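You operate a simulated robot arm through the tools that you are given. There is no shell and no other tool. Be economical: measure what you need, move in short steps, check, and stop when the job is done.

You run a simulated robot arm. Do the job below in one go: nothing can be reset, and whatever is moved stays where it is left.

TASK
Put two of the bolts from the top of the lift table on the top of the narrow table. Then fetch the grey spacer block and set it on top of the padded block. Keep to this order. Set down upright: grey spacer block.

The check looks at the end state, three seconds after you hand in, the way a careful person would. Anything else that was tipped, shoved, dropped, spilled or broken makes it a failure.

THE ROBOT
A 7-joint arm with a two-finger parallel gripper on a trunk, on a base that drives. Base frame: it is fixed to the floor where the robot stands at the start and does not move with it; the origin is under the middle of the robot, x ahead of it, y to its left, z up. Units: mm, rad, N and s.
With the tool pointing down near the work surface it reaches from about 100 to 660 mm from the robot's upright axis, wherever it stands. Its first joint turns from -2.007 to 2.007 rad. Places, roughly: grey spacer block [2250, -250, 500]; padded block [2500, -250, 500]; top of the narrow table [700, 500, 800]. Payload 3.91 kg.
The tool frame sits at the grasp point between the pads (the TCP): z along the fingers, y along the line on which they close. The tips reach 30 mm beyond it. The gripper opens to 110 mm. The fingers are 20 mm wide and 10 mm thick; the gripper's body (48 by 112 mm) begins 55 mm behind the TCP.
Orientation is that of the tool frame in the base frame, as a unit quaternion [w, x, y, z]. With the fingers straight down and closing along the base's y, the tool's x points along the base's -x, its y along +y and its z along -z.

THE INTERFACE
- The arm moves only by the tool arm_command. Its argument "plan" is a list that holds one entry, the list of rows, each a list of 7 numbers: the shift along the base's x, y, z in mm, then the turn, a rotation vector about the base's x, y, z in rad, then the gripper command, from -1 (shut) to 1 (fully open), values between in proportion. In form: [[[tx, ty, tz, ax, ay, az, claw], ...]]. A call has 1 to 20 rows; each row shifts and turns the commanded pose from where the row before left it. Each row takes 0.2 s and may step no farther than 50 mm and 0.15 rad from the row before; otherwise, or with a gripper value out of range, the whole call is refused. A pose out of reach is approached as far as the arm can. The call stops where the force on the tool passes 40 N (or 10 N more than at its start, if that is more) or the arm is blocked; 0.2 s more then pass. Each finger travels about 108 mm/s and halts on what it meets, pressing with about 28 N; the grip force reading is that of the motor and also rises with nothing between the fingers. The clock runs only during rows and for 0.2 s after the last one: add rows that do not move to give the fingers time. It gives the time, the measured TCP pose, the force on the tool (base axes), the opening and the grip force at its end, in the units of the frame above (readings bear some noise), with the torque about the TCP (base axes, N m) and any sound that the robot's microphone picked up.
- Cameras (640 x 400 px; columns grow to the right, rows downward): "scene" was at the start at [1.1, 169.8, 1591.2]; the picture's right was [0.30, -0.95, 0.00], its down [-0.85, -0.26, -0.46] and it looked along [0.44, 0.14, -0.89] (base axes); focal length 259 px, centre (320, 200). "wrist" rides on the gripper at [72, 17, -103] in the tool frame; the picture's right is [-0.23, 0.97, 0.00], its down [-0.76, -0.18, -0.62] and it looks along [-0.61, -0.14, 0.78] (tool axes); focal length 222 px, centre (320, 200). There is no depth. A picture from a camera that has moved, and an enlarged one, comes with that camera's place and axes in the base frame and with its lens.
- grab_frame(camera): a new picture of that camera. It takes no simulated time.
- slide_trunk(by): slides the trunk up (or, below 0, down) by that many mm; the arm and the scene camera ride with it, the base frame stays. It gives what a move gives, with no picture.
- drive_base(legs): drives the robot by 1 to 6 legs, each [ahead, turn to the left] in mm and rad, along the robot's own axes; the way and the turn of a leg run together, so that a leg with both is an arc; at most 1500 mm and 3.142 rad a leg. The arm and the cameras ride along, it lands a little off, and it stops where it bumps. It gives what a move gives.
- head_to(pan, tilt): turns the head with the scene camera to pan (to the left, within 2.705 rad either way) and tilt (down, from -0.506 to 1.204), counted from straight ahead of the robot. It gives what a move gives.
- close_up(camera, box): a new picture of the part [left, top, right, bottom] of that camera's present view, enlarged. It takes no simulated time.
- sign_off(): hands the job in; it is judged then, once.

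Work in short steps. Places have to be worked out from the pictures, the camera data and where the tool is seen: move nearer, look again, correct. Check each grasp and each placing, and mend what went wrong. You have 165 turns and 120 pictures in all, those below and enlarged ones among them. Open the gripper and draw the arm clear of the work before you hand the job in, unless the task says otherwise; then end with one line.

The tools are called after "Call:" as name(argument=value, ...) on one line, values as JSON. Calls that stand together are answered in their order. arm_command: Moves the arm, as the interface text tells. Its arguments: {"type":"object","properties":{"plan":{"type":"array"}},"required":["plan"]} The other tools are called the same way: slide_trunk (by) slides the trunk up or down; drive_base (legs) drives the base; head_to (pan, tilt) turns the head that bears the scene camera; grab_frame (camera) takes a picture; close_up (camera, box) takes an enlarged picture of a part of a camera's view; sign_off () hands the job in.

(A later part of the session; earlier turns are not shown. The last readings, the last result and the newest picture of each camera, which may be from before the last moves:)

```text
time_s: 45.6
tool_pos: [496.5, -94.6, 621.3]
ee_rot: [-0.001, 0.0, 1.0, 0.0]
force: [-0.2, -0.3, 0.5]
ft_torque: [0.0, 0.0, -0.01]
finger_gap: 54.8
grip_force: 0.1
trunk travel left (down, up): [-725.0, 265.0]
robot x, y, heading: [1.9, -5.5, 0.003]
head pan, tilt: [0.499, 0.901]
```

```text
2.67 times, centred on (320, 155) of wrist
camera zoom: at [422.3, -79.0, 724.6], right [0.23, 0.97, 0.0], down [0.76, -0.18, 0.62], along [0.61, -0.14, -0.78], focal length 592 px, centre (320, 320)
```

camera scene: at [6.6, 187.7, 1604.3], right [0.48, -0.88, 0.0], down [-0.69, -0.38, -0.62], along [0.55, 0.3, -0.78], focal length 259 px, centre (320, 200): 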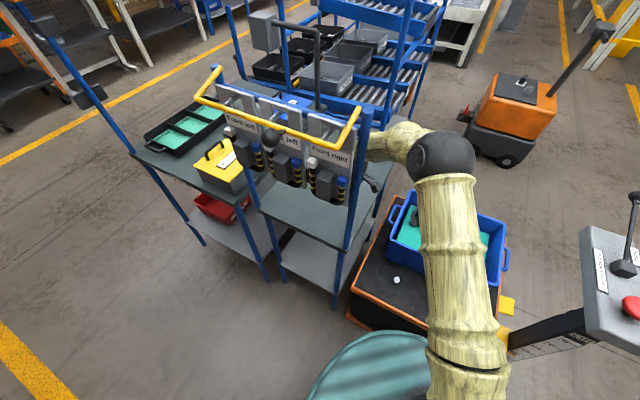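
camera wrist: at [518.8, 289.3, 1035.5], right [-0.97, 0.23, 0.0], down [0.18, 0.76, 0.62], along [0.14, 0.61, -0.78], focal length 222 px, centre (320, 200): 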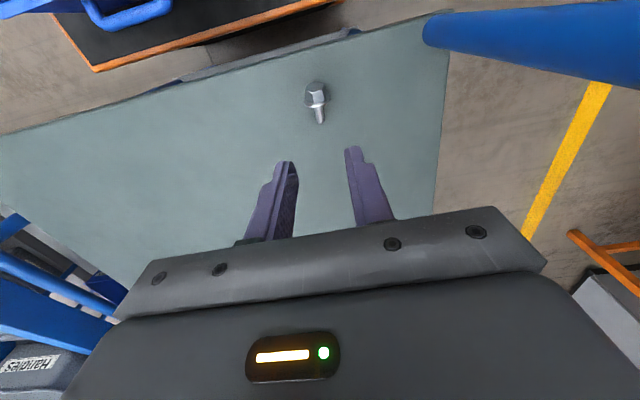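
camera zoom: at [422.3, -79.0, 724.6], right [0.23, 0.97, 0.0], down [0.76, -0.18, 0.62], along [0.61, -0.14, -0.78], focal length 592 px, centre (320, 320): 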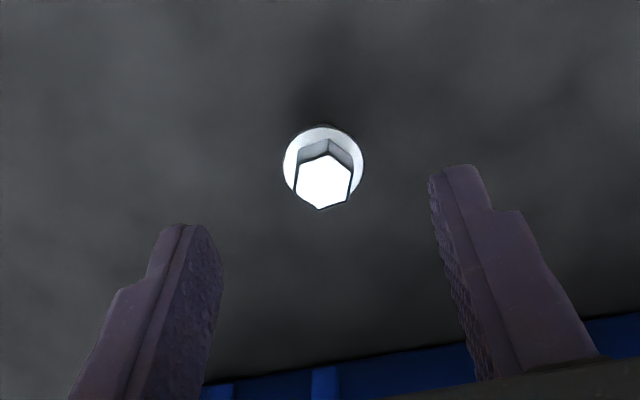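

C's flange is at (499.5,-95.5). I'll go deeper this time (TCP z≈558) so pads hold the flange well inside, then close.

Call:
arm_command(plan=[[[2.5, 0, -25, 0, 0, 0, 0], [0, 0, -25, 0, 0, 0, 0], [0, 0, -13, 0, 0, 0, 0], [0, 0, 0, 0, 0, 0, -0.4], [0, 0, 0, 0, 0, 0, -0.6], [0, 0, 0, 0, 0, 0, -1], [0, 0, 0, 0, 0, 0, -1]]])

Call:
close_up(camera="wrist", box=[200, 80, 440, 230])

```text
time_s: 47.2
tool_pos: [499.2, -95.5, 558.0]
ee_rot: [0.0, 0.0, 1.0, 0.0]
force: [0.6, -0.9, 0.9]
ft_torque: [0.01, -0.01, 0.02]
finger_gap: 24.0
grip_force: 28.2
trunk travel left (down, up): [-725.0, 265.0]
robot x, y, heading: [-2.3, -1.7, -0.004]
head pan, tilt: [0.499, 0.901]
```

```text
2.67 times, centred on (320, 155) of wrist
camera zoom: at [425.4, -79.6, 661.7], right [0.23, 0.97, 0.0], down [0.76, -0.18, 0.62], along [0.61, -0.14, -0.78], focal length 592 px, centre (320, 320)
```

zoom: 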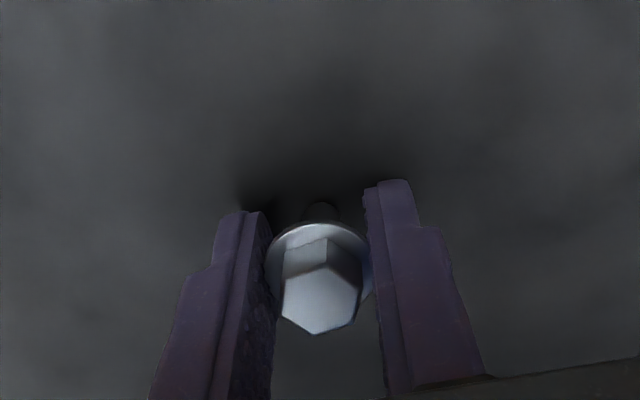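

Flange gripped at 24 mm. I lift slowly by small steps and check.

Call:
arm_command(plan=[[[0, 0, 4, 0, 0, 0, -1], [0, 0, 8, 0, 0, 0, -1], [0, 0, 10, 0, 0, 0, -1], [0, 0, 15, 0, 0, 0, -1], [0, 0, 0, 0, 0, 0, -1]]])

Call:
close_up(camera="wrist", box=[200, 80, 440, 230])

```text
time_s: 48.4
tool_pos: [498.9, -97.3, 595.6]
ee_rot: [0.0, -0.001, 1.0, 0.0]
force: [1.4, 0.3, 0.2]
ft_torque: [0.03, -0.01, -0.02]
finger_gap: 23.9
grip_force: 27.8
trunk travel left (down, up): [-725.0, 265.0]
robot x, y, heading: [0.1, 2.1, -0.001]
head pan, tilt: [0.499, 0.901]
```

```text
2.67 times, centred on (320, 155) of wrist
camera zoom: at [425.7, -79.4, 698.3], right [0.23, 0.97, 0.0], down [0.76, -0.18, 0.62], along [0.61, -0.14, -0.78], focal length 592 px, centre (320, 320)
```

zoom: 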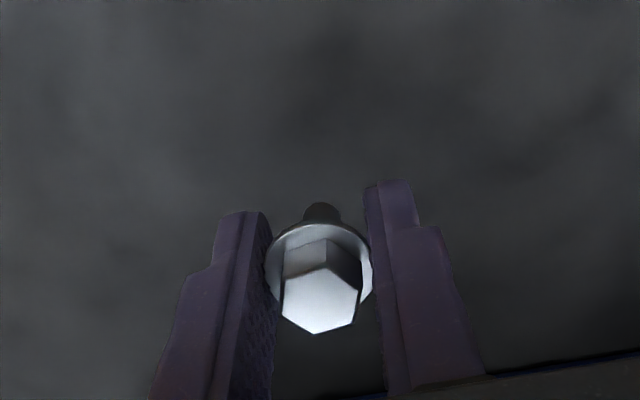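

Firmly held upright. I raise to 930 and swing to beside the table as before, yawing 90° on the way.

Call:
arm_command(plan=[[[0, 0, 45, 0, 0, 0, -1], [0, 0, 45, 0, 0, 0, -1], [0, 0, 45, 0, 0, 0, -1], [0, 0, 45, 0, 0, 0, -1], [0, 0, 45, 0, 0, 0, -1], [0, 0, 45, 0, 0, 0, -1], [0, 0, 45, 0, 0, 0, -1], [0, 0, 20, 0, 0, 0, -1]]])

Call:
arm_command(plan=[[[6, 30, 0, 0, 0, 0.1428, -1], [6, 30, 0, 0, 0, 0.1428, -1], [6, 30, 0, 0, 0, 0.1428, -1], [6, 30, 0, 0, 0, 0.1428, -1], [6, 30, 0, 0, 0, 0.1428, -1], [6, 30, 0, 0, 0, 0.1428, -1], [6, 30, 0, 0, 0, 0.1428, -1], [6, 30, 0, 0, 0, 0.1428, -1], [6, 30, 0, 0, 0, 0.1428, -1], [6, 30, 0, 0, 0, 0.1428, -1], [6, 30, 0, 0, 0, 0.1428, -1], [4, 20, 0, 0, 0, 0, -1], [4, 20, 0, 0, 0, 0, -1], [2, 20, 0, 0, 0, 0, -1], [0, 20, 0, 0, 0, 0, -1], [0, 20, 0, 0, 0, 0, -1], [0, 10, 0, 0, 0, 0, -1], [0, 0, 0, 0, 0, 0, -1]]])

Call:
grab_frame(camera="wrist")

Call:
grab_frame(camera="scene")

```text
time_s: 50.2
tool_pos: [498.9, -96.4, 931.4]
ee_rot: [0.0, -0.001, 1.0, 0.0]
force: [0.8, 0.7, -0.1]
ft_torque: [0.01, 0.01, 0.02]
finger_gap: 23.6
grip_force: 28.4
trunk travel left (down, up): [-725.0, 265.0]
robot x, y, heading: [1.3, 4.3, -0.004]
head pan, tilt: [0.499, 0.901]
```

```text
time_s: 54.0
tool_pos: [575.8, 342.5, 929.2]
ee_rot: [-0.001, -0.707, 0.707, 0.001]
force: [1.1, -0.5, -0.7]
ft_torque: [0.0, -0.02, 0.0]
finger_gap: 23.9
grip_force: 27.6
trunk travel left (down, up): [-725.0, 265.0]
robot x, y, heading: [-2.7, 2.7, -0.005]
head pan, tilt: [0.499, 0.901]
```

```text
80 pictures are left
camera wrist: at [557.3, 271.0, 1032.9], right [-0.97, 0.23, 0.0], down [0.18, 0.76, 0.62], along [0.14, 0.61, -0.78], focal length 222 px, centre (320, 200)
```

wrist: 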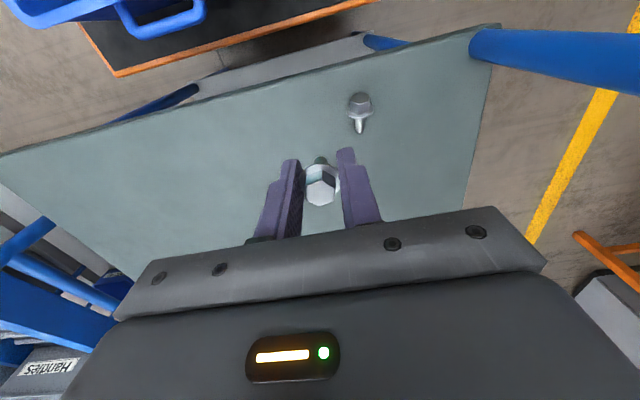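

```text
79 pictures are left
camera scene: at [6.6, 187.1, 1604.4], right [0.48, -0.88, 0.0], down [-0.69, -0.38, -0.62], along [0.55, 0.3, -0.78], focal length 259 px, centre (320, 200)
```

scene: 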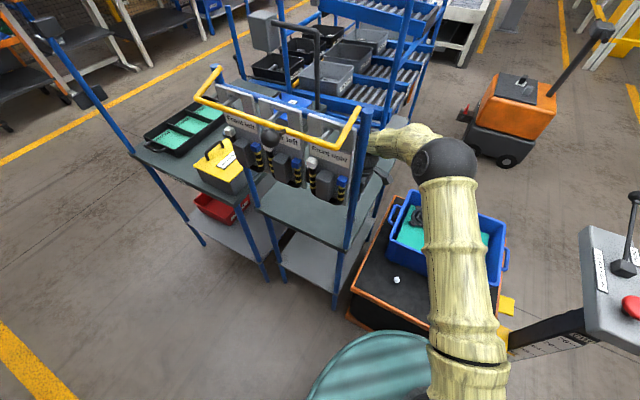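

Reach holds at radius 670. B lies at x 522–548; I shift 12 mm further in +x for clearance and check.

Call:
arm_command(plan=[[[6, 0, 0, 0, 0, 0, -1], [6, 0, 0, 0, 0, 0, -1], [0, 0, -10, 0, 0, 0, -1], [0, 0, -10, 0, 0, 0, -1], [0, 0, -10, 0, 0, 0, -1], [0, 0, -10, 0, 0, 0, -1]]])

```text
time_s: 55.4
tool_pos: [587.3, 343.8, 890.8]
ee_rot: [0.0, 0.707, -0.707, -0.001]
force: [0.0, 0.2, 0.2]
ft_torque: [0.0, 0.0, 0.0]
finger_gap: 24.0
grip_force: 28.2
trunk travel left (down, up): [-725.0, 265.0]
robot x, y, heading: [5.6, 2.0, 0.0]
head pan, tilt: [0.499, 0.901]
```

Reaches fine. Expected touch at TCP ≈ 834; descend to 840, then step.

Call:
arm_command(plan=[[[0, 0, -15, 0, 0, 0, -1], [0, 0, -15, 0, 0, 0, -1], [0, 0, -15, 0, 0, 0, -1], [0, 0, -5, 0, 0, 0, -1], [0, 0, -2, 0, 0, 0, -1], [0, 0, -2, 0, 0, 0, -1], [0, 0, 0, 0, 0, 0, -1]]])

Call:
close_up(camera="wrist", box=[200, 80, 440, 230])

```text
time_s: 57.0
tool_pos: [588.3, 343.5, 836.4]
ee_rot: [-0.001, 0.707, -0.707, 0.001]
force: [-0.4, 0.3, -0.6]
ft_torque: [0.01, 0.0, 0.0]
finger_gap: 23.6
grip_force: 28.0
trunk travel left (down, up): [-725.0, 265.0]
robot x, y, heading: [0.7, 0.3, 0.001]
head pan, tilt: [0.499, 0.901]
```

```text
2.67 times, centred on (320, 155) of wrist
camera zoom: at [569.9, 271.2, 939.2], right [-0.97, 0.23, 0.0], down [0.18, 0.76, 0.62], along [0.14, 0.61, -0.78], focal length 592 px, centre (320, 320)
```

zoom: 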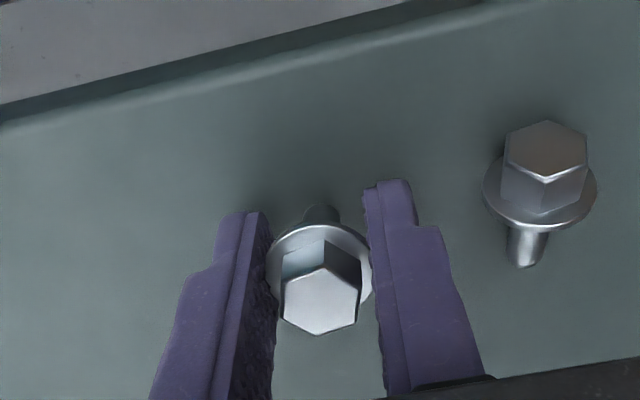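

Clear of B; step down 1 mm at a time until contact.

Call:
arm_command(plan=[[[0, 0, -1, 0, 0, 0, -1], [0, 0, -1, 0, 0, 0, -1], [0, 0, -0.5, 0, 0, 0, -1], [0, 0, 0, 0, 0, 0, -1]]])

```text
time_s: 58.0
tool_pos: [587.5, 342.7, 834.8]
ee_rot: [0.001, -0.706, 0.708, 0.0]
force: [0.7, -0.6, 9.6]
ft_torque: [0.04, -0.03, 0.05]
finger_gap: 23.8
grip_force: 28.0
trunk travel left (down, up): [-725.0, 265.0]
robot x, y, heading: [-1.8, 0.2, -0.004]
head pan, tilt: [0.499, 0.901]
```

Contact at 9.6 N. Open gently and rise straight up.

Call:
arm_command(plan=[[[0, 0, 0.4, 0, 0, 0, -0.6], [0, 0, 0, 0, 0, 0, -0.5], [0, 0, 0, 0, 0, 0, -0.38], [0, 0, 0, 0, 0, 0, -0.38], [0, 0, 10, 0, 0, 0, -0.38], [0, 0, 20, 0, 0, 0, -0.38], [0, 0, 30, 0, 0, 0, -0.38], [0, 0, 35, 0, 0, 0, -0.38]]])

Call:
grab_frame(camera="wrist")

```text
time_s: 59.8
tool_pos: [587.2, 343.9, 929.3]
ee_rot: [0.0, 0.707, -0.707, 0.001]
force: [0.5, -0.3, -0.6]
ft_torque: [0.03, 0.0, 0.01]
finger_gap: 33.9
grip_force: 0.0
trunk travel left (down, up): [-725.0, 265.0]
robot x, y, heading: [1.6, -0.4, -0.003]
head pan, tilt: [0.499, 0.901]
```

```text
77 pictures are left
camera wrist: at [569.2, 271.6, 1032.9], right [-0.97, 0.23, 0.0], down [0.18, 0.76, 0.62], along [0.14, 0.61, -0.78], focal length 222 px, centre (320, 200)
```

wrist: 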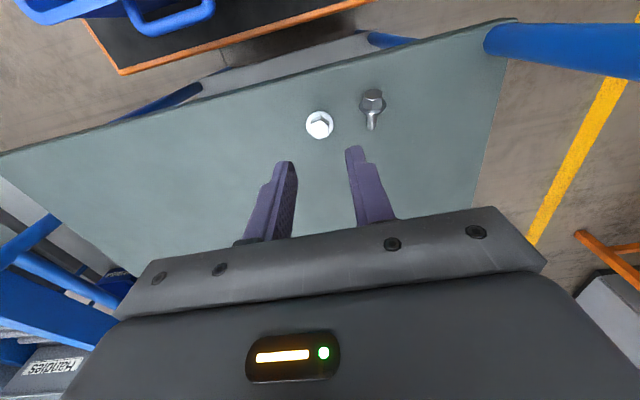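

Both bolts are on the narrow table. I draw the arm back out over the lift table, unwind the yaw and retract toward the body for driving.

Call:
arm_command(plan=[[[0, 0, 25, 0, 0, 0, -0.3], [0, -30, 0, 0, 0, 0, -0.3], [0, -30, 0, 0, 0, 0, -0.3], [0, -30, 0, 0, 0, 0, -0.3], [0, -30, 0, 0, 0, 0, -0.3], [-10, -30, 0, 0, 0, -0.1428, -0.3], [-10, -30, 0, 0, 0, -0.1428, -0.3], [-10, -30, 0, 0, 0, -0.1428, -0.3], [-10, -30, 0, 0, 0, -0.1428, -0.3], [-10, -30, 0, 0, 0, -0.1428, -0.3], [-10, -30, 0, 0, 0, -0.1428, -0.3], [-10, -20, 10, 0, 0, -0.1428, -0.3], [-20, 0, 10, 0, 0, -0.1428, -0.3], [-20, 0, 10, 0, 0, -0.1428, -0.3], [-20, 0, 10, 0, 0, -0.1428, -0.3], [-20, 0, 10, 0, 0, -0.1428, -0.3], [-20, 0, 10, 0, 0, 0, -0.3], [-20, 0, 10, 0, 0, 0, -0.3]]])

Call:
head_to(pan=-0.9, tilt=0.9)

Call:
grab_frame(camera="scene")

```text
time_s: 63.6
tool_pos: [396.9, 23.9, 1024.9]
ee_rot: [0.0, 0.0, 1.0, 0.0]
force: [0.6, -0.5, 0.3]
ft_torque: [0.0, 0.0, 0.0]
finger_gap: 38.8
grip_force: 0.0
trunk travel left (down, up): [-725.0, 265.0]
robot x, y, heading: [-1.7, 1.3, -0.002]
head pan, tilt: [0.499, 0.901]
```

```text
time_s: 65.1
tool_pos: [397.8, 23.8, 1025.2]
ee_rot: [0.0, 0.0, 1.0, 0.0]
force: [0.0, -0.6, 0.0]
ft_torque: [0.03, -0.04, 0.03]
finger_gap: 38.3
grip_force: 0.1
trunk travel left (down, up): [-725.0, 265.0]
robot x, y, heading: [-0.6, -0.1, 0.0]
head pan, tilt: [-0.901, 0.901]
```

```text
76 pictures are left
camera scene: at [-12.9, 91.8, 1604.4], right [-0.78, -0.62, 0.0], down [-0.49, 0.61, -0.62], along [0.39, -0.49, -0.78], focal length 259 px, centre (320, 200)
```

scene: 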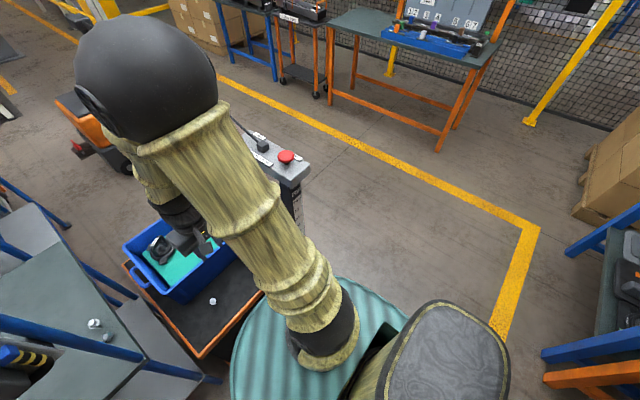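

The elbow is high; the console stands around (520,-400). I check behind before manoeuvring.

Call:
head_to(pan=-2.6, tilt=0.8)

Call:
grab_frame(camera="scene")

```text
time_s: 66.9
tool_pos: [399.0, 24.1, 1026.0]
ee_rot: [0.0, 0.0, 1.0, 0.001]
force: [0.2, 1.2, -0.2]
ft_torque: [0.0, 0.01, 0.03]
finger_gap: 38.7
grip_force: 0.1
trunk travel left (down, up): [-725.0, 265.0]
robot x, y, heading: [0.6, -1.5, -0.0]
head pan, tilt: [-2.601, 0.799]
```

```text
75 pictures are left
camera scene: at [-129.0, 109.3, 1612.4], right [-0.52, 0.86, 0.0], down [0.61, 0.37, -0.7], along [-0.6, -0.36, -0.72], focal length 259 px, centre (320, 200)
```

scene: 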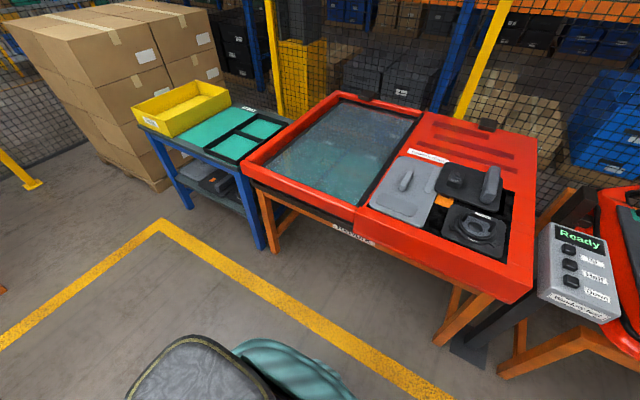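

Room behind for 200 mm. I back up, turn right, drive down the aisle, and turn back, then look.

Call:
drive_base(legs=[[-200, 0], [0, -1.571], [900, 0], [0, 1.571]])

Call:
head_to(pan=0.0, tilt=0.6)

Call:
grab_frame(camera="scene")

```text
time_s: 80.4
tool_pos: [191.8, -876.2, 1024.4]
ee_rot: [0.0, 0.008, 1.0, 0.0]
force: [0.4, 0.4, 0.1]
ft_torque: [0.01, -0.01, -0.01]
finger_gap: 38.5
grip_force: 0.2
trunk travel left (down, up): [-725.0, 265.0]
robot x, y, heading: [-207.6, -892.4, -0.019]
head pan, tilt: [-2.601, 0.799]
```

```text
time_s: 82.7
tool_pos: [190.1, -876.8, 1025.1]
ee_rot: [0.0, 0.008, 1.0, 0.0]
force: [0.2, -0.2, -0.3]
ft_torque: [0.03, -0.01, 0.0]
finger_gap: 38.6
grip_force: 0.0
trunk travel left (down, up): [-725.0, 265.0]
robot x, y, heading: [-208.2, -893.4, -0.018]
head pan, tilt: [0.0, 0.6]
```

```text
74 pictures are left
camera scene: at [-175.6, -742.8, 1629.2], right [-0.02, -1.0, 0.0], down [-0.56, 0.01, -0.82], along [0.82, -0.01, -0.57], focal length 259 px, centre (320, 200)
```

scene: 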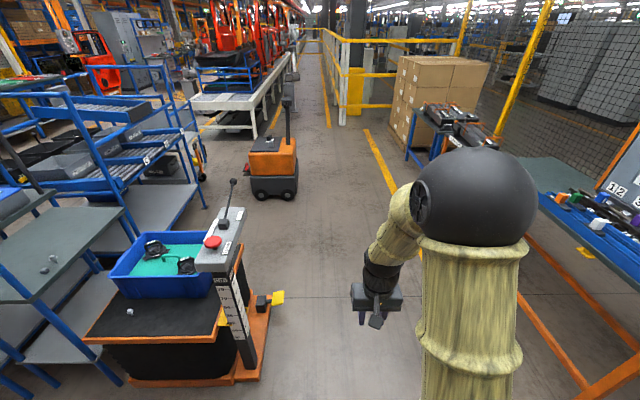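

The lane ahead is clear. I drive ahead 1450 mm and look at the vehicle.

Call:
drive_base(legs=[[1450, 0.0]])

Call:
head_to(pan=0.4, tilt=0.7)

Call:
grab_frame(camera="scene")

```text
time_s: 89.9
tool_pos: [1642.4, -897.4, 1024.9]
ee_rot: [0.0, 0.008, 1.0, 0.0]
force: [-0.9, -0.4, -0.5]
ft_torque: [-0.03, 0.0, 0.0]
finger_gap: 38.5
grip_force: 0.0
trunk travel left (down, up): [-725.0, 265.0]
robot x, y, heading: [1243.5, -915.1, -0.014]
head pan, tilt: [0.0, 0.6]
```

```text
time_s: 90.8
tool_pos: [1642.5, -898.2, 1024.4]
ee_rot: [0.0, 0.008, 1.0, 0.0]
force: [-0.5, 0.1, -0.6]
ft_torque: [0.01, 0.01, -0.01]
finger_gap: 38.4
grip_force: 0.0
trunk travel left (down, up): [-725.0, 265.0]
robot x, y, heading: [1244.1, -916.5, -0.007]
head pan, tilt: [0.4, 0.7]
```

```text
73 pictures are left
camera scene: at [1265.0, -731.7, 1620.6], right [0.38, -0.93, 0.0], down [-0.6, -0.24, -0.76], along [0.71, 0.29, -0.64], focal length 259 px, centre (320, 200)
```

scene: 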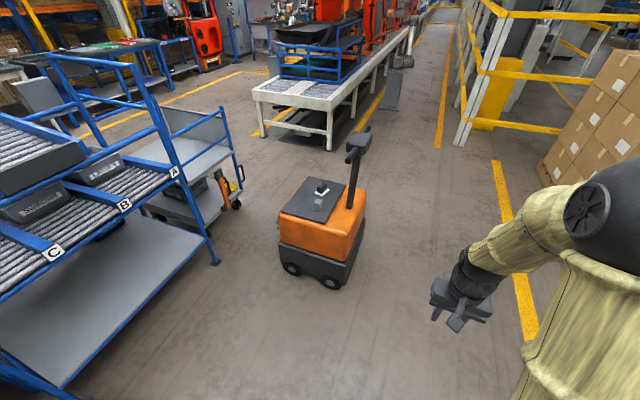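

Call:
close_up(camera="scene", box=[250, 110, 410, 310])

```text
2.00 times, centred on (330, 210) of scene
camera zoom: at [1265.0, -731.7, 1620.6], right [0.38, -0.93, 0.0], down [-0.6, -0.24, -0.76], along [0.71, 0.29, -0.64], focal length 518 px, centre (300, 180)
```

zoom: 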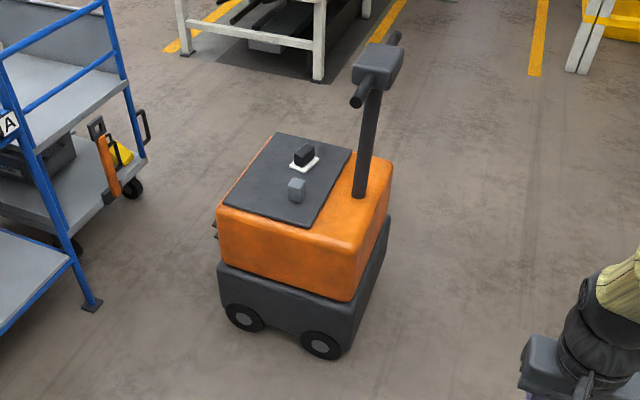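

Vehicle top ≈ z 600, near face x≈2172, spans y≈-510…-90; spacer ≈(2296,-296), padded block ≈(2468,-251), tiller at the far right. I'll approach from the near side in line with them: first ahead, left, and face it again.

Call:
drive_base(legs=[[230, 0], [0, 1.571], [645, 0], [0, -1.571]])

Call:
head_to(pan=-0.1, tilt=0.8)

Call:
grab_frame(camera="scene")

```text
time_s: 103.4
tool_pos: [1884.9, -247.9, 1025.1]
ee_rot: [0.0, 0.004, 1.0, 0.0]
force: [0.3, 0.1, 0.1]
ft_torque: [0.03, 0.03, -0.02]
finger_gap: 38.6
grip_force: 0.1
trunk travel left (down, up): [-725.0, 265.0]
robot x, y, heading: [1487.3, -270.2, 0.001]
head pan, tilt: [0.4, 0.7]
```

```text
time_s: 104.3
tool_pos: [1883.8, -246.9, 1024.0]
ee_rot: [0.0, 0.004, 1.0, -0.001]
force: [0.0, 0.1, 0.8]
ft_torque: [0.01, 0.01, 0.01]
finger_gap: 38.4
grip_force: 0.0
trunk travel left (down, up): [-725.0, 265.0]
robot x, y, heading: [1485.7, -271.1, -0.003]
head pan, tilt: [-0.099, 0.799]
```

```text
71 pictures are left
camera scene: at [1508.0, -125.3, 1612.4], right [-0.11, -0.99, 0.0], down [-0.71, 0.08, -0.7], along [0.69, -0.07, -0.72], focal length 259 px, centre (320, 200)
```

scene: 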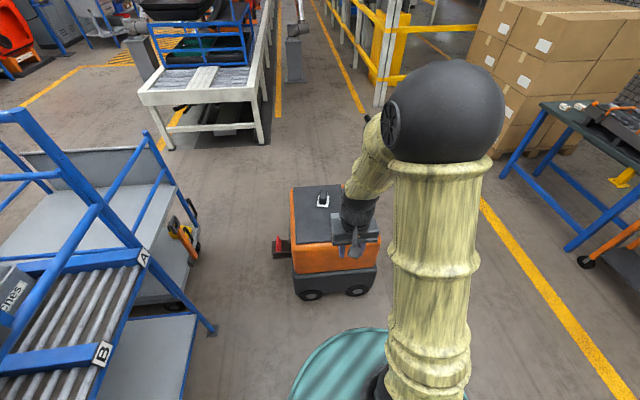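

Geometry is consistent. Drive ahead 265 mm, leaving about 50 mm to the vehicle.

Call:
drive_base(legs=[[265, 0]])

Call:
head_to(pan=-0.1, tilt=1.0)

Call:
grab_frame(camera="scene")

Call:
grab_frame(camera="wrist")

```text
time_s: 106.2
tool_pos: [2147.2, -247.5, 1023.7]
ee_rot: [-0.001, 0.003, 1.0, 0.0]
force: [0.1, -1.0, -0.1]
ft_torque: [-0.03, 0.01, -0.01]
finger_gap: 38.6
grip_force: 0.1
trunk travel left (down, up): [-725.0, 265.0]
robot x, y, heading: [1746.0, -270.0, -0.01]
head pan, tilt: [-0.099, 0.799]
```

```text
time_s: 106.9
tool_pos: [2147.0, -248.0, 1024.8]
ee_rot: [0.0, 0.003, 1.0, 0.0]
force: [0.4, -0.8, -0.6]
ft_torque: [0.02, 0.01, 0.01]
finger_gap: 38.4
grip_force: 0.0
trunk travel left (down, up): [-725.0, 265.0]
robot x, y, heading: [1747.7, -269.1, -0.008]
head pan, tilt: [-0.099, 1.0]
```

```text
70 pictures are left
camera scene: at [1759.3, -125.9, 1597.3], right [-0.11, -0.99, 0.0], down [-0.84, 0.09, -0.54], along [0.54, -0.06, -0.84], focal length 259 px, centre (320, 200)
```

scene: 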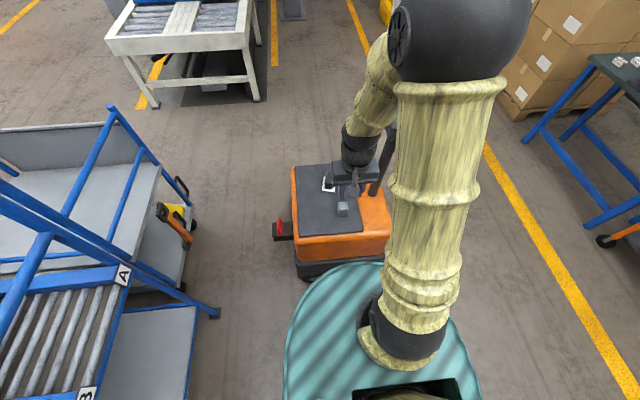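

```text
69 pictures are left
camera wrist: at [2073.3, -231.4, 1127.9], right [0.23, 0.97, 0.0], down [0.76, -0.18, 0.62], along [0.61, -0.14, -0.78], focal length 222 px, centre (320, 200)
```

wrist: 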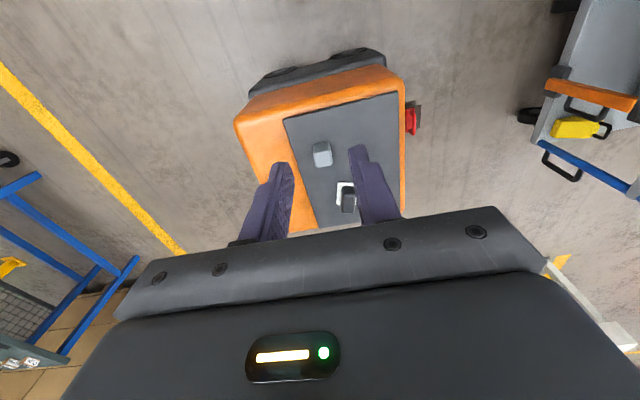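

Spacer ≈(2327,-287), padded block ≈(2478,-243), the latter ~730 from my axis, so I'll use a forward-tilted tool for both pick and place. Enlarge both blocks first.

Call:
close_up(camera="wrist", box=[280, 130, 380, 220])

Call:
close_up(camera="scene", box=[285, 155, 395, 285])

```text
4.44 times, centred on (330, 175) of wrist
camera zoom: at [2073.3, -231.4, 1127.9], right [0.23, 0.97, 0.0], down [0.76, -0.18, 0.62], along [0.61, -0.14, -0.78], focal length 987 px, centre (276, 311)
```

zoom: 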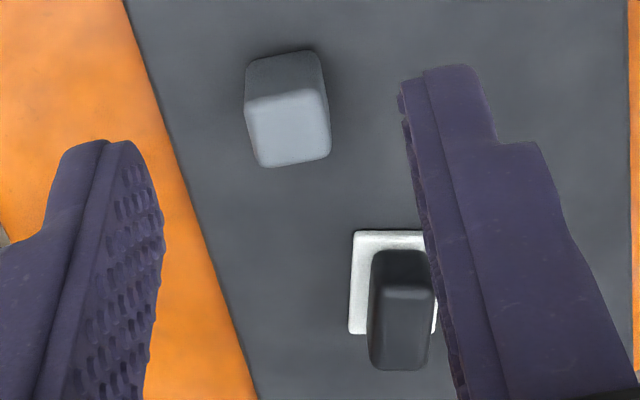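

```text
3.08 times, centred on (340, 220) of scene
camera zoom: at [1759.3, -125.9, 1597.3], right [-0.11, -0.99, 0.0], down [-0.84, 0.09, -0.54], along [0.54, -0.06, -0.84], focal length 798 px, centre (258, 138)
```

zoom: 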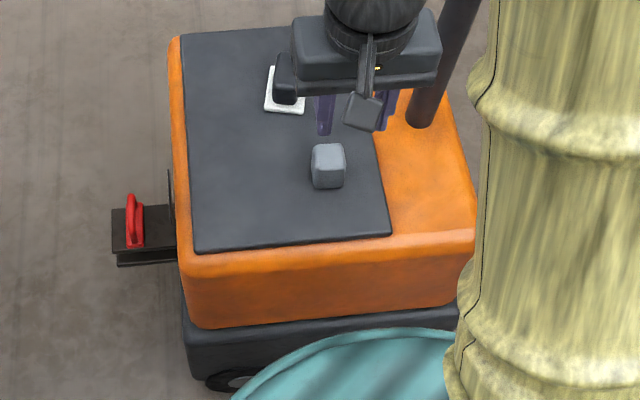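

I lower the trunk 200 mm, open the gripper and pitch the tool forward 0.45 rad, then look closely.

Call:
slide_trunk(by=-200)

Call:
arm_command(plan=[[[10, 0, 0, 0, -0.15, 0, 0.5], [10, 0, 0, 0, -0.15, 0, 0.5], [10, 0, 0, 0, -0.15, 0, 0.5], [0, -20, 0, 0, 0, 0, 0.5], [0, -20, 0, 0, 0, 0, 0.5]]])

Call:
grab_frame(camera="wrist")

```text
time_s: 109.1
tool_pos: [2147.0, -248.7, 825.3]
ee_rot: [0.0, 0.002, 1.0, 0.001]
force: [0.8, -0.3, 0.7]
ft_torque: [0.0, 0.02, -0.02]
finger_gap: 38.5
grip_force: 0.0
trunk travel left (down, up): [-525.0, 465.0]
robot x, y, heading: [1748.5, -269.5, -0.001]
head pan, tilt: [-0.099, 1.0]
```

```text
time_s: 110.3
tool_pos: [2177.5, -288.4, 824.3]
ee_rot: [0.223, 0.002, 0.975, 0.001]
force: [-0.9, 0.8, -0.8]
ft_torque: [0.03, 0.03, -0.01]
finger_gap: 82.7
grip_force: 0.1
trunk travel left (down, up): [-525.0, 465.0]
robot x, y, heading: [1747.3, -269.7, -0.006]
head pan, tilt: [-0.099, 1.0]
```

```text
66 pictures are left
camera wrist: at [2065.2, -271.4, 886.2], right [0.21, 0.97, 0.1], down [0.41, -0.18, 0.89], along [0.89, -0.14, -0.44], focal length 222 px, centre (320, 200)
```

wrist: 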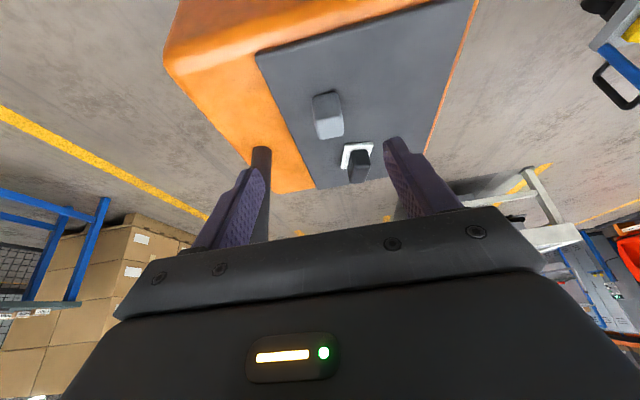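

Call:
close_up(camera="wrist", box=[290, 80, 390, 190])

```text
3.64 times, centred on (340, 135) of wrist
camera zoom: at [2065.2, -271.4, 886.2], right [0.21, 0.97, 0.1], down [0.41, -0.18, 0.89], along [0.89, -0.14, -0.44], focal length 808 px, centre (247, 436)
```

zoom: 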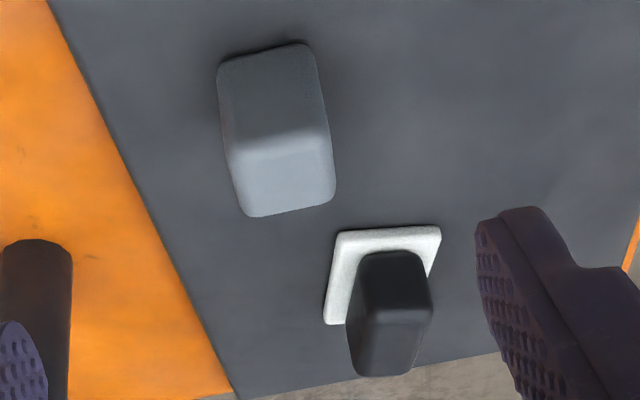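

The spacer measures about 40×40×50 mm, square to the axes, centre (2318,-283), top z≈649. I move above it with the tilted, open gripper.

Call:
arm_command(plan=[[[28, 1, -20, 0, 0, 0, 0.5], [28, 1, -20, 0, 0, 0, 0.5], [28, 1, -20, 0, 0, 0, 0.5], [28, 1, -20, 0, 0, 0, 0.5], [28, 1, -20, 0, 0, 0, 0.5], [0, 0, 0, 0, 0, 0, 0.5]]])

Call:
grab_frame(camera="wrist")

Call:
close_up(camera="scene", box=[285, 155, 395, 285])

```text
time_s: 111.7
tool_pos: [2317.7, -282.5, 723.9]
ee_rot: [0.222, 0.002, 0.975, 0.002]
force: [0.0, 0.0, -0.1]
ft_torque: [0.0, -0.01, -0.02]
finger_gap: 82.5
grip_force: 0.0
trunk travel left (down, up): [-525.0, 465.0]
robot x, y, heading: [1746.0, -273.1, -0.003]
head pan, tilt: [-0.099, 1.0]
```

```text
64 pictures are left
camera wrist: at [2205.2, -265.9, 785.5], right [0.21, 0.97, 0.1], down [0.41, -0.18, 0.89], along [0.89, -0.14, -0.44], focal length 222 px, centre (320, 200)
```

wrist: 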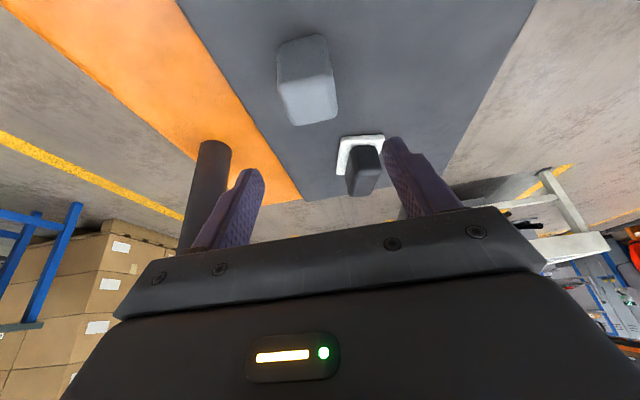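

```text
3.08 times, centred on (340, 220) of scene
camera zoom: at [1759.4, -125.9, 1397.2], right [-0.11, -0.99, 0.0], down [-0.84, 0.09, -0.54], along [0.54, -0.06, -0.84], focal length 798 px, centre (258, 138)
```

zoom: 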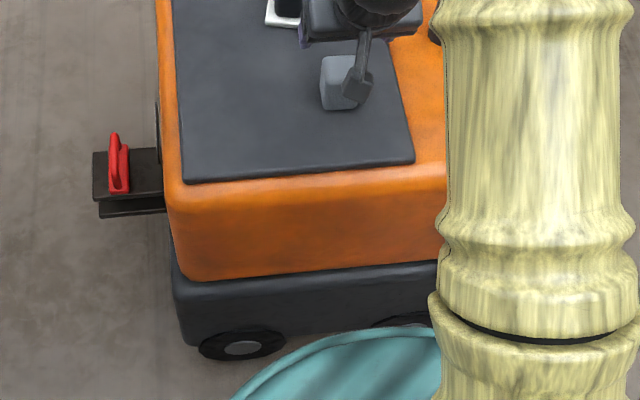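

Two views suggest the block sits a bit lower and farther than assumed; I enlarge for precision.

Call:
close_up(camera="wrist", box=[260, 20, 400, 210])

```text
2.11 times, centred on (330, 115) of wrist
camera zoom: at [2205.2, -265.9, 785.5], right [0.21, 0.97, 0.1], down [0.41, -0.18, 0.89], along [0.89, -0.14, -0.44], focal length 468 px, centre (299, 379)
```

zoom: 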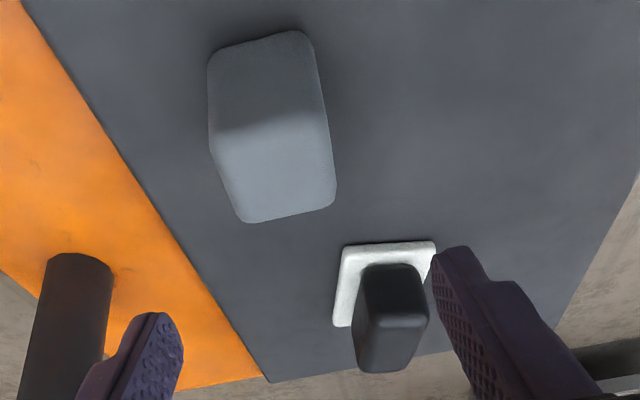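

Refined: spacer centre (2328,-283.5), base z≈585, top z≈638. I shift 10 mm forward and descend to TCP z≈632, straddling it.

Call:
arm_command(plan=[[[10, -1, -20, 0, 0, 0, 0.5], [0, 0, -25, 0, 0, 0, 0.5], [0, 0, -25, 0, 0, 0, 0.5], [0, 0, -22, 0, 0, 0, 0.5], [0, 0, 0, 0, 0, 0, 0.5]]])

Call:
grab_frame(camera="wrist")

```text
time_s: 112.9
tool_pos: [2327.8, -283.0, 632.3]
ee_rot: [0.224, 0.002, 0.975, 0.001]
force: [0.0, -1.8, 0.3]
ft_torque: [0.01, -0.02, 0.02]
finger_gap: 82.6
grip_force: 0.1
trunk travel left (down, up): [-525.0, 465.0]
robot x, y, heading: [1750.4, -269.3, 0.001]
head pan, tilt: [-0.099, 1.0]
```

```text
61 pictures are left
camera wrist: at [2215.9, -266.5, 693.9], right [0.21, 0.97, 0.1], down [0.41, -0.18, 0.89], along [0.89, -0.14, -0.44], focal length 222 px, centre (320, 200)
```

wrist: 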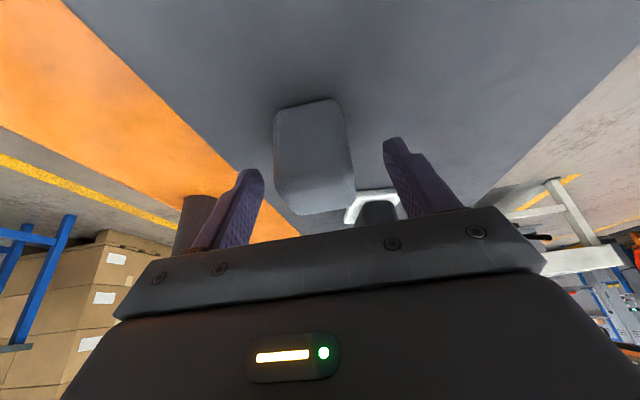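

Block lies between the fingers. Close gradually.

Call:
arm_command(plan=[[[0, 0, -3, 0, 0, 0, 0.2], [0, 0, 0, 0, 0, 0, 0], [0, 0, 0, 0, 0, 0, -0.15], [0, 0, 0, 0, 0, 0, -0.3], [0, 0, 0, 0, 0, 0, -1], [0, 0, 0, 0, 0, 0, -1]]])

Call:
grab_frame(camera="wrist")

```text
time_s: 114.3
tool_pos: [2327.6, -285.2, 629.7]
ee_rot: [0.222, 0.003, 0.975, 0.001]
force: [0.4, 0.1, 0.0]
ft_torque: [0.05, -0.02, -0.02]
finger_gap: 44.4
grip_force: 28.4
trunk travel left (down, up): [-525.0, 465.0]
robot x, y, heading: [1748.1, -272.1, -0.01]
head pan, tilt: [-0.099, 1.0]
```

```text
60 pictures are left
camera wrist: at [2215.7, -266.7, 691.0], right [0.21, 0.97, 0.1], down [0.41, -0.18, 0.89], along [0.89, -0.14, -0.44], focal length 222 px, centre (320, 200)
```

wrist: 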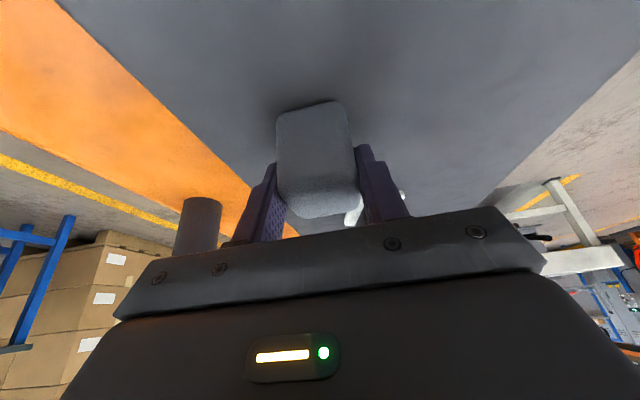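

Gripped at 44.4 mm. Lift slowly and check for slip.

Call:
arm_command(plan=[[[0, 0, 5, 0, 0, 0, -1], [0, 0, 10, 0, 0, 0, -1], [0, 0, 20, 0, 0, 0, -1], [0, 0, 25, 0, 0, 0, -1], [0, 0, 30, 0, 0, 0, -1], [0, 0, 30, 0, 0, 0, -1], [0, 0, 0, 0, 0, 0, -1]]])

Call:
grab_frame(camera="wrist")

Call:
grab_frame(camera="scene")

```text
time_s: 115.9
tool_pos: [2327.0, -284.0, 750.5]
ee_rot: [0.222, 0.003, 0.975, 0.0]
force: [-0.2, 0.0, -0.7]
ft_torque: [0.01, 0.0, 0.0]
finger_gap: 44.5
grip_force: 28.2
trunk travel left (down, up): [-525.0, 465.0]
robot x, y, heading: [1746.8, -270.7, -0.005]
head pan, tilt: [-0.099, 1.0]
```

```text
59 pictures are left
camera wrist: at [2215.8, -266.8, 811.9], right [0.21, 0.97, 0.1], down [0.41, -0.18, 0.89], along [0.89, -0.14, -0.44], focal length 222 px, centre (320, 200)
```

wrist: 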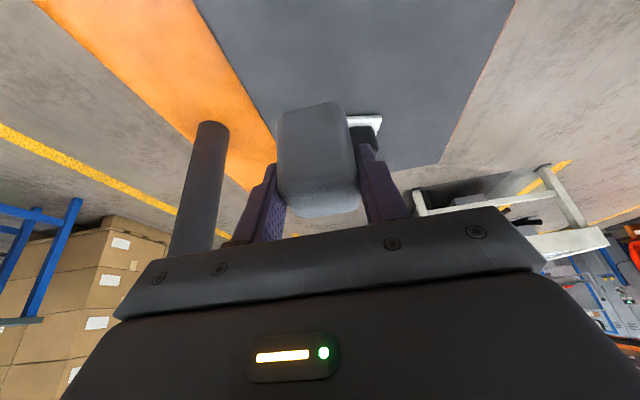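

```text
58 pictures are left
camera scene: at [1759.2, -125.9, 1397.2], right [-0.11, -0.99, 0.0], down [-0.84, 0.09, -0.54], along [0.54, -0.06, -0.84], focal length 259 px, centre (320, 200)
```

scene: 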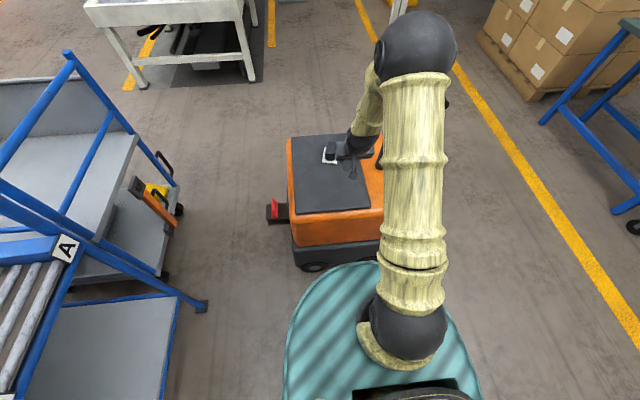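

Held firmly and upright. Now I enlarge the padded block in both cameras to fix its position.

Call:
close_up(camera="scene", box=[300, 130, 380, 180])

Call:
close_up(camera="wrist", box=[320, 90, 420, 180])

```text
8.00 times, centred on (340, 155) of scene
camera zoom: at [1759.2, -125.9, 1397.2], right [-0.11, -0.99, 0.0], down [-0.84, 0.09, -0.54], along [0.54, -0.06, -0.84], focal length 2074 px, centre (160, 560)
```

zoom: 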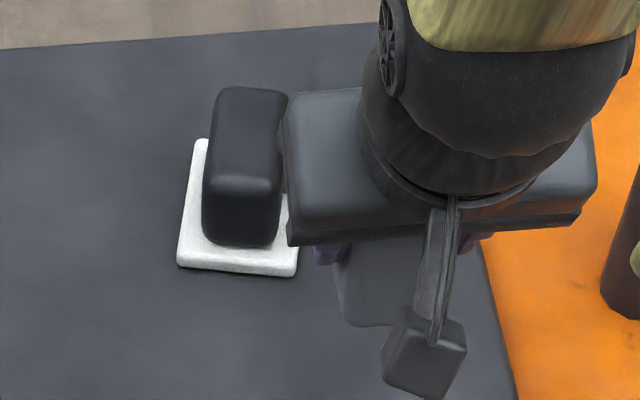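

```text
4.44 times, centred on (370, 135) of wrist
camera zoom: at [2215.8, -266.8, 811.9], right [0.21, 0.97, 0.1], down [0.41, -0.18, 0.89], along [0.89, -0.14, -0.44], focal length 987 px, centre (98, 489)
```

zoom: 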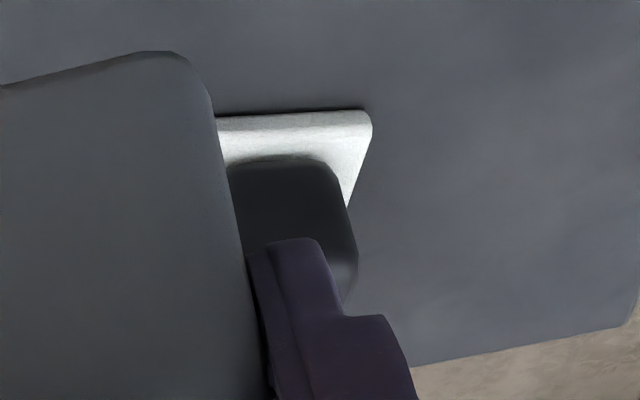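

Padded block: top centre ≈(2489,-248), top z≈638, about 62×37 mm, yawed ~-0.21. I carry the spacer there at z≈750 and check that the arm reaches.

Call:
arm_command(plan=[[[27, 6, 0, 0, 0, 0, -1], [27, 6, 0, 0, 0, 0, -1], [27, 6, 0, 0, 0, 0, -1], [27, 6, 0, 0, 0, 0, -1], [27, 6, 0, 0, 0, 0, -1], [26, 6, 0, 0, 0, 0, -1], [0, 0, 0, 0, 0, 0, -1]]])

Call:
grab_frame(camera="wrist")

Call:
close_up(camera="scene", box=[290, 100, 410, 190])

```text
time_s: 117.5
tool_pos: [2487.5, -249.0, 750.0]
ee_rot: [0.223, 0.003, 0.975, 0.001]
force: [0.1, -0.2, -1.6]
ft_torque: [-0.02, 0.0, -0.01]
finger_gap: 44.6
grip_force: 28.1
trunk travel left (down, up): [-525.0, 465.0]
robot x, y, heading: [1747.4, -273.0, -0.003]
head pan, tilt: [-0.099, 1.0]
```

```text
55 pictures are left
camera wrist: at [2376.9, -232.1, 811.1], right [0.21, 0.97, 0.1], down [0.41, -0.18, 0.89], along [0.89, -0.14, -0.44], focal length 222 px, centre (320, 200)
```

wrist: 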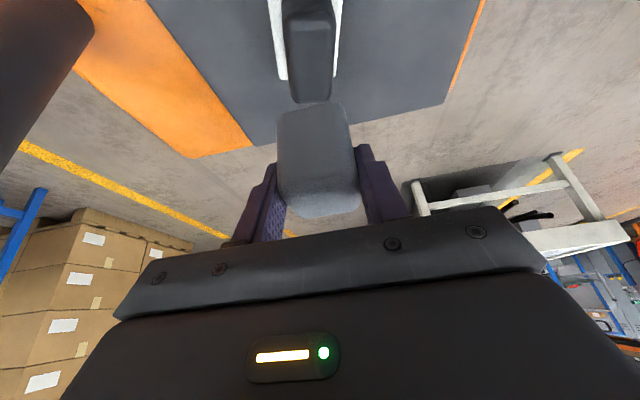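

```text
4.44 times, centred on (350, 145) of scene
camera zoom: at [1759.5, -125.9, 1397.2], right [-0.11, -0.99, 0.0], down [-0.84, 0.09, -0.54], along [0.54, -0.06, -0.84], focal length 1152 px, centre (187, 444)
```

zoom: 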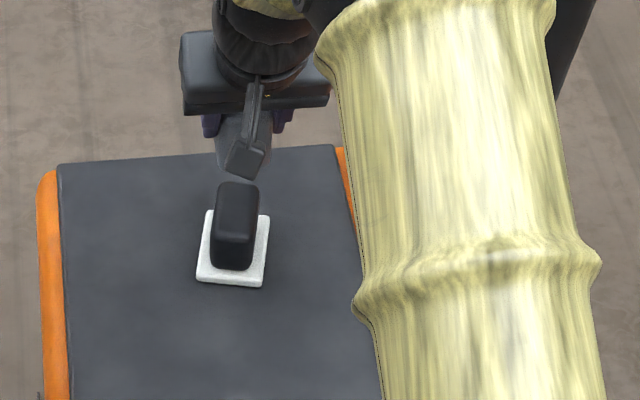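

Reach is fine and the spacer is centred over the block. I descend to just above it.

Call:
arm_command(plan=[[[2, 1, -20, 0, 0, 0, -1], [0, 0, -20, 0, 0, 0, -1], [0, 0, -15, 0, 0, 0, -1], [0, 0, 0, 0, 0, 0, -1]]])

Call:
grab_frame(camera="wrist")

Call:
close_up(camera="scene", box=[290, 100, 410, 190])

```text
time_s: 118.5
tool_pos: [2489.8, -247.5, 695.8]
ee_rot: [0.222, 0.003, 0.975, 0.001]
force: [0.0, 0.3, -1.4]
ft_torque: [-0.02, 0.02, 0.01]
finger_gap: 44.8
grip_force: 28.8
trunk travel left (down, up): [-525.0, 465.0]
robot x, y, heading: [1749.5, -269.6, -0.004]
head pan, tilt: [-0.099, 1.0]
```

```text
53 pictures are left
camera wrist: at [2378.9, -230.4, 756.2], right [0.21, 0.97, 0.1], down [0.41, -0.18, 0.89], along [0.89, -0.14, -0.44], focal length 222 px, centre (320, 200)
```

wrist: 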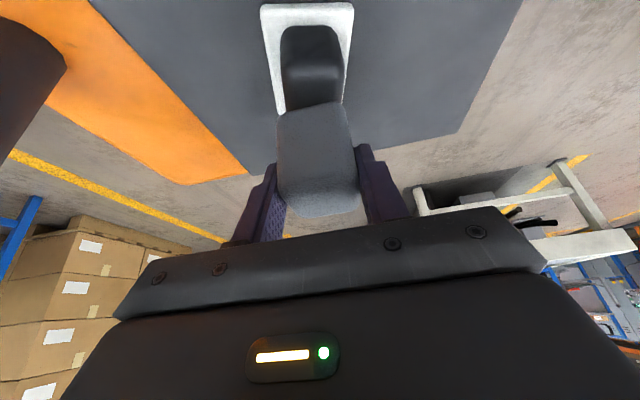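

```text
4.44 times, centred on (350, 145) of scene
camera zoom: at [1759.5, -125.9, 1397.2], right [-0.11, -0.99, 0.0], down [-0.84, 0.09, -0.54], along [0.54, -0.06, -0.84], focal length 1152 px, centre (187, 444)
```

zoom: 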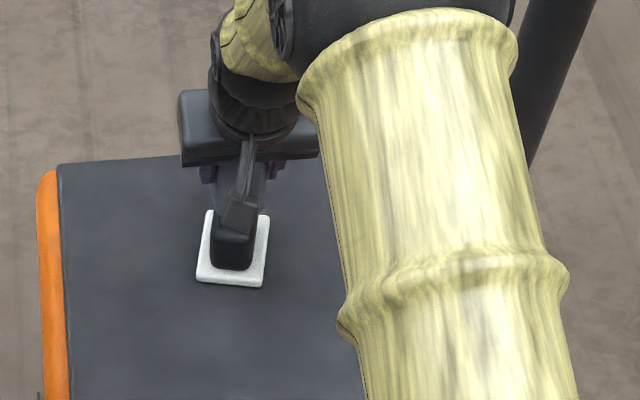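

Well aligned. Step down gently until contact (expected near TCP z 683).

Call:
arm_command(plan=[[[0, 0, -4, 0, 0, 0, -1], [0, 0, -3, 0, 0, 0, -1], [0, 0, -2, 0, 0, 0, -1], [0, 0, 0, 0, 0, 0, -1]]])

```text
time_s: 119.5
tool_pos: [2489.8, -248.3, 689.5]
ee_rot: [0.227, 0.003, 0.974, 0.001]
force: [-3.2, 0.0, 23.3]
ft_torque: [0.05, 0.29, 0.02]
finger_gap: 44.5
grip_force: 28.1
trunk travel left (down, up): [-525.0, 465.0]
robot x, y, heading: [1749.8, -273.2, -0.006]
head pan, tilt: [-0.099, 1.0]
```

Contact already, 23 N. I back off about 2 mm to relieve the pressure and look.

Call:
arm_command(plan=[[[0, 0, 1, 0, 0, 0, -1], [0, 0, 1, 0, 0, 0, -1], [0, 0, 0, 0, 0, 0, -1]]])

Call:
close_up(camera="wrist", box=[240, 0, 400, 230])

```text
time_s: 120.3
tool_pos: [2490.4, -247.6, 690.0]
ee_rot: [0.225, 0.003, 0.974, 0.001]
force: [6.5, -0.3, 20.9]
ft_torque: [-0.05, -0.4, 0.02]
finger_gap: 44.5
grip_force: 28.0
trunk travel left (down, up): [-525.0, 465.0]
robot x, y, heading: [1747.8, -271.4, -0.011]
head pan, tilt: [-0.099, 1.0]
```

```text
1.74 times, centred on (320, 115) of wrist
camera zoom: at [2378.4, -230.5, 751.0], right [0.21, 0.97, 0.1], down [0.41, -0.18, 0.89], along [0.89, -0.14, -0.44], focal length 386 px, centre (320, 348)
```

zoom: 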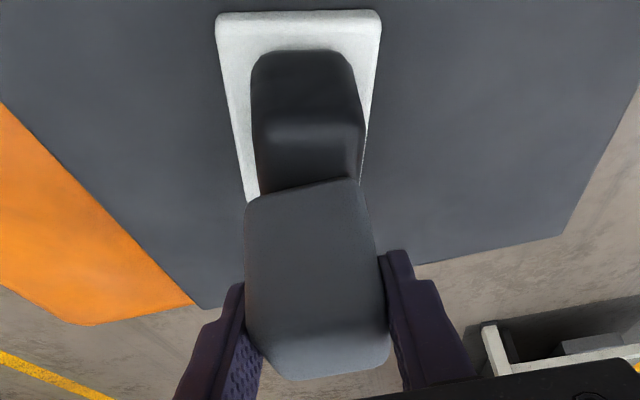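

Still ~21 N; ease up another millimetre or two in tiny steps.

Call:
arm_command(plan=[[[0, 0, 0.7, 0, 0, 0, -1], [0, 0, 0, 0, 0, 0, -1]]])

Call:
arm_command(plan=[[[0, 0, 0.7, 0, 0, 0, -1], [0, 0, 0, 0, 0, 0, -1]]])

```text
time_s: 120.9
tool_pos: [2489.5, -248.9, 689.8]
ee_rot: [0.224, 0.003, 0.975, 0.001]
force: [6.4, 1.0, 18.4]
ft_torque: [-0.06, -0.5, -0.01]
finger_gap: 44.4
grip_force: 27.8
trunk travel left (down, up): [-525.0, 465.0]
robot x, y, heading: [1751.5, -267.4, -0.002]
head pan, tilt: [-0.099, 1.0]
```

```text
time_s: 121.5
tool_pos: [2490.5, -248.2, 690.4]
ee_rot: [0.223, 0.002, 0.975, 0.002]
force: [3.7, 0.7, 16.0]
ft_torque: [-0.04, -0.37, -0.02]
finger_gap: 44.3
grip_force: 28.3
trunk travel left (down, up): [-525.0, 465.0]
robot x, y, heading: [1749.1, -270.9, -0.007]
head pan, tilt: [-0.099, 1.0]
```

Force falling; continue easing.

Call:
arm_command(plan=[[[0, 0, 0.8, 0, 0, 0, -1], [0, 0, 0.8, 0, 0, 0, -1], [0, 0, 0, 0, 0, 0, -1]]])

```text
time_s: 122.3
tool_pos: [2489.2, -247.4, 689.7]
ee_rot: [0.222, 0.003, 0.975, 0.001]
force: [2.3, -0.7, 7.6]
ft_torque: [-0.07, -0.26, -0.01]
finger_gap: 44.5
grip_force: 28.0
trunk travel left (down, up): [-525.0, 465.0]
robot x, y, heading: [1746.7, -269.6, -0.004]
head pan, tilt: [-0.099, 1.0]
```

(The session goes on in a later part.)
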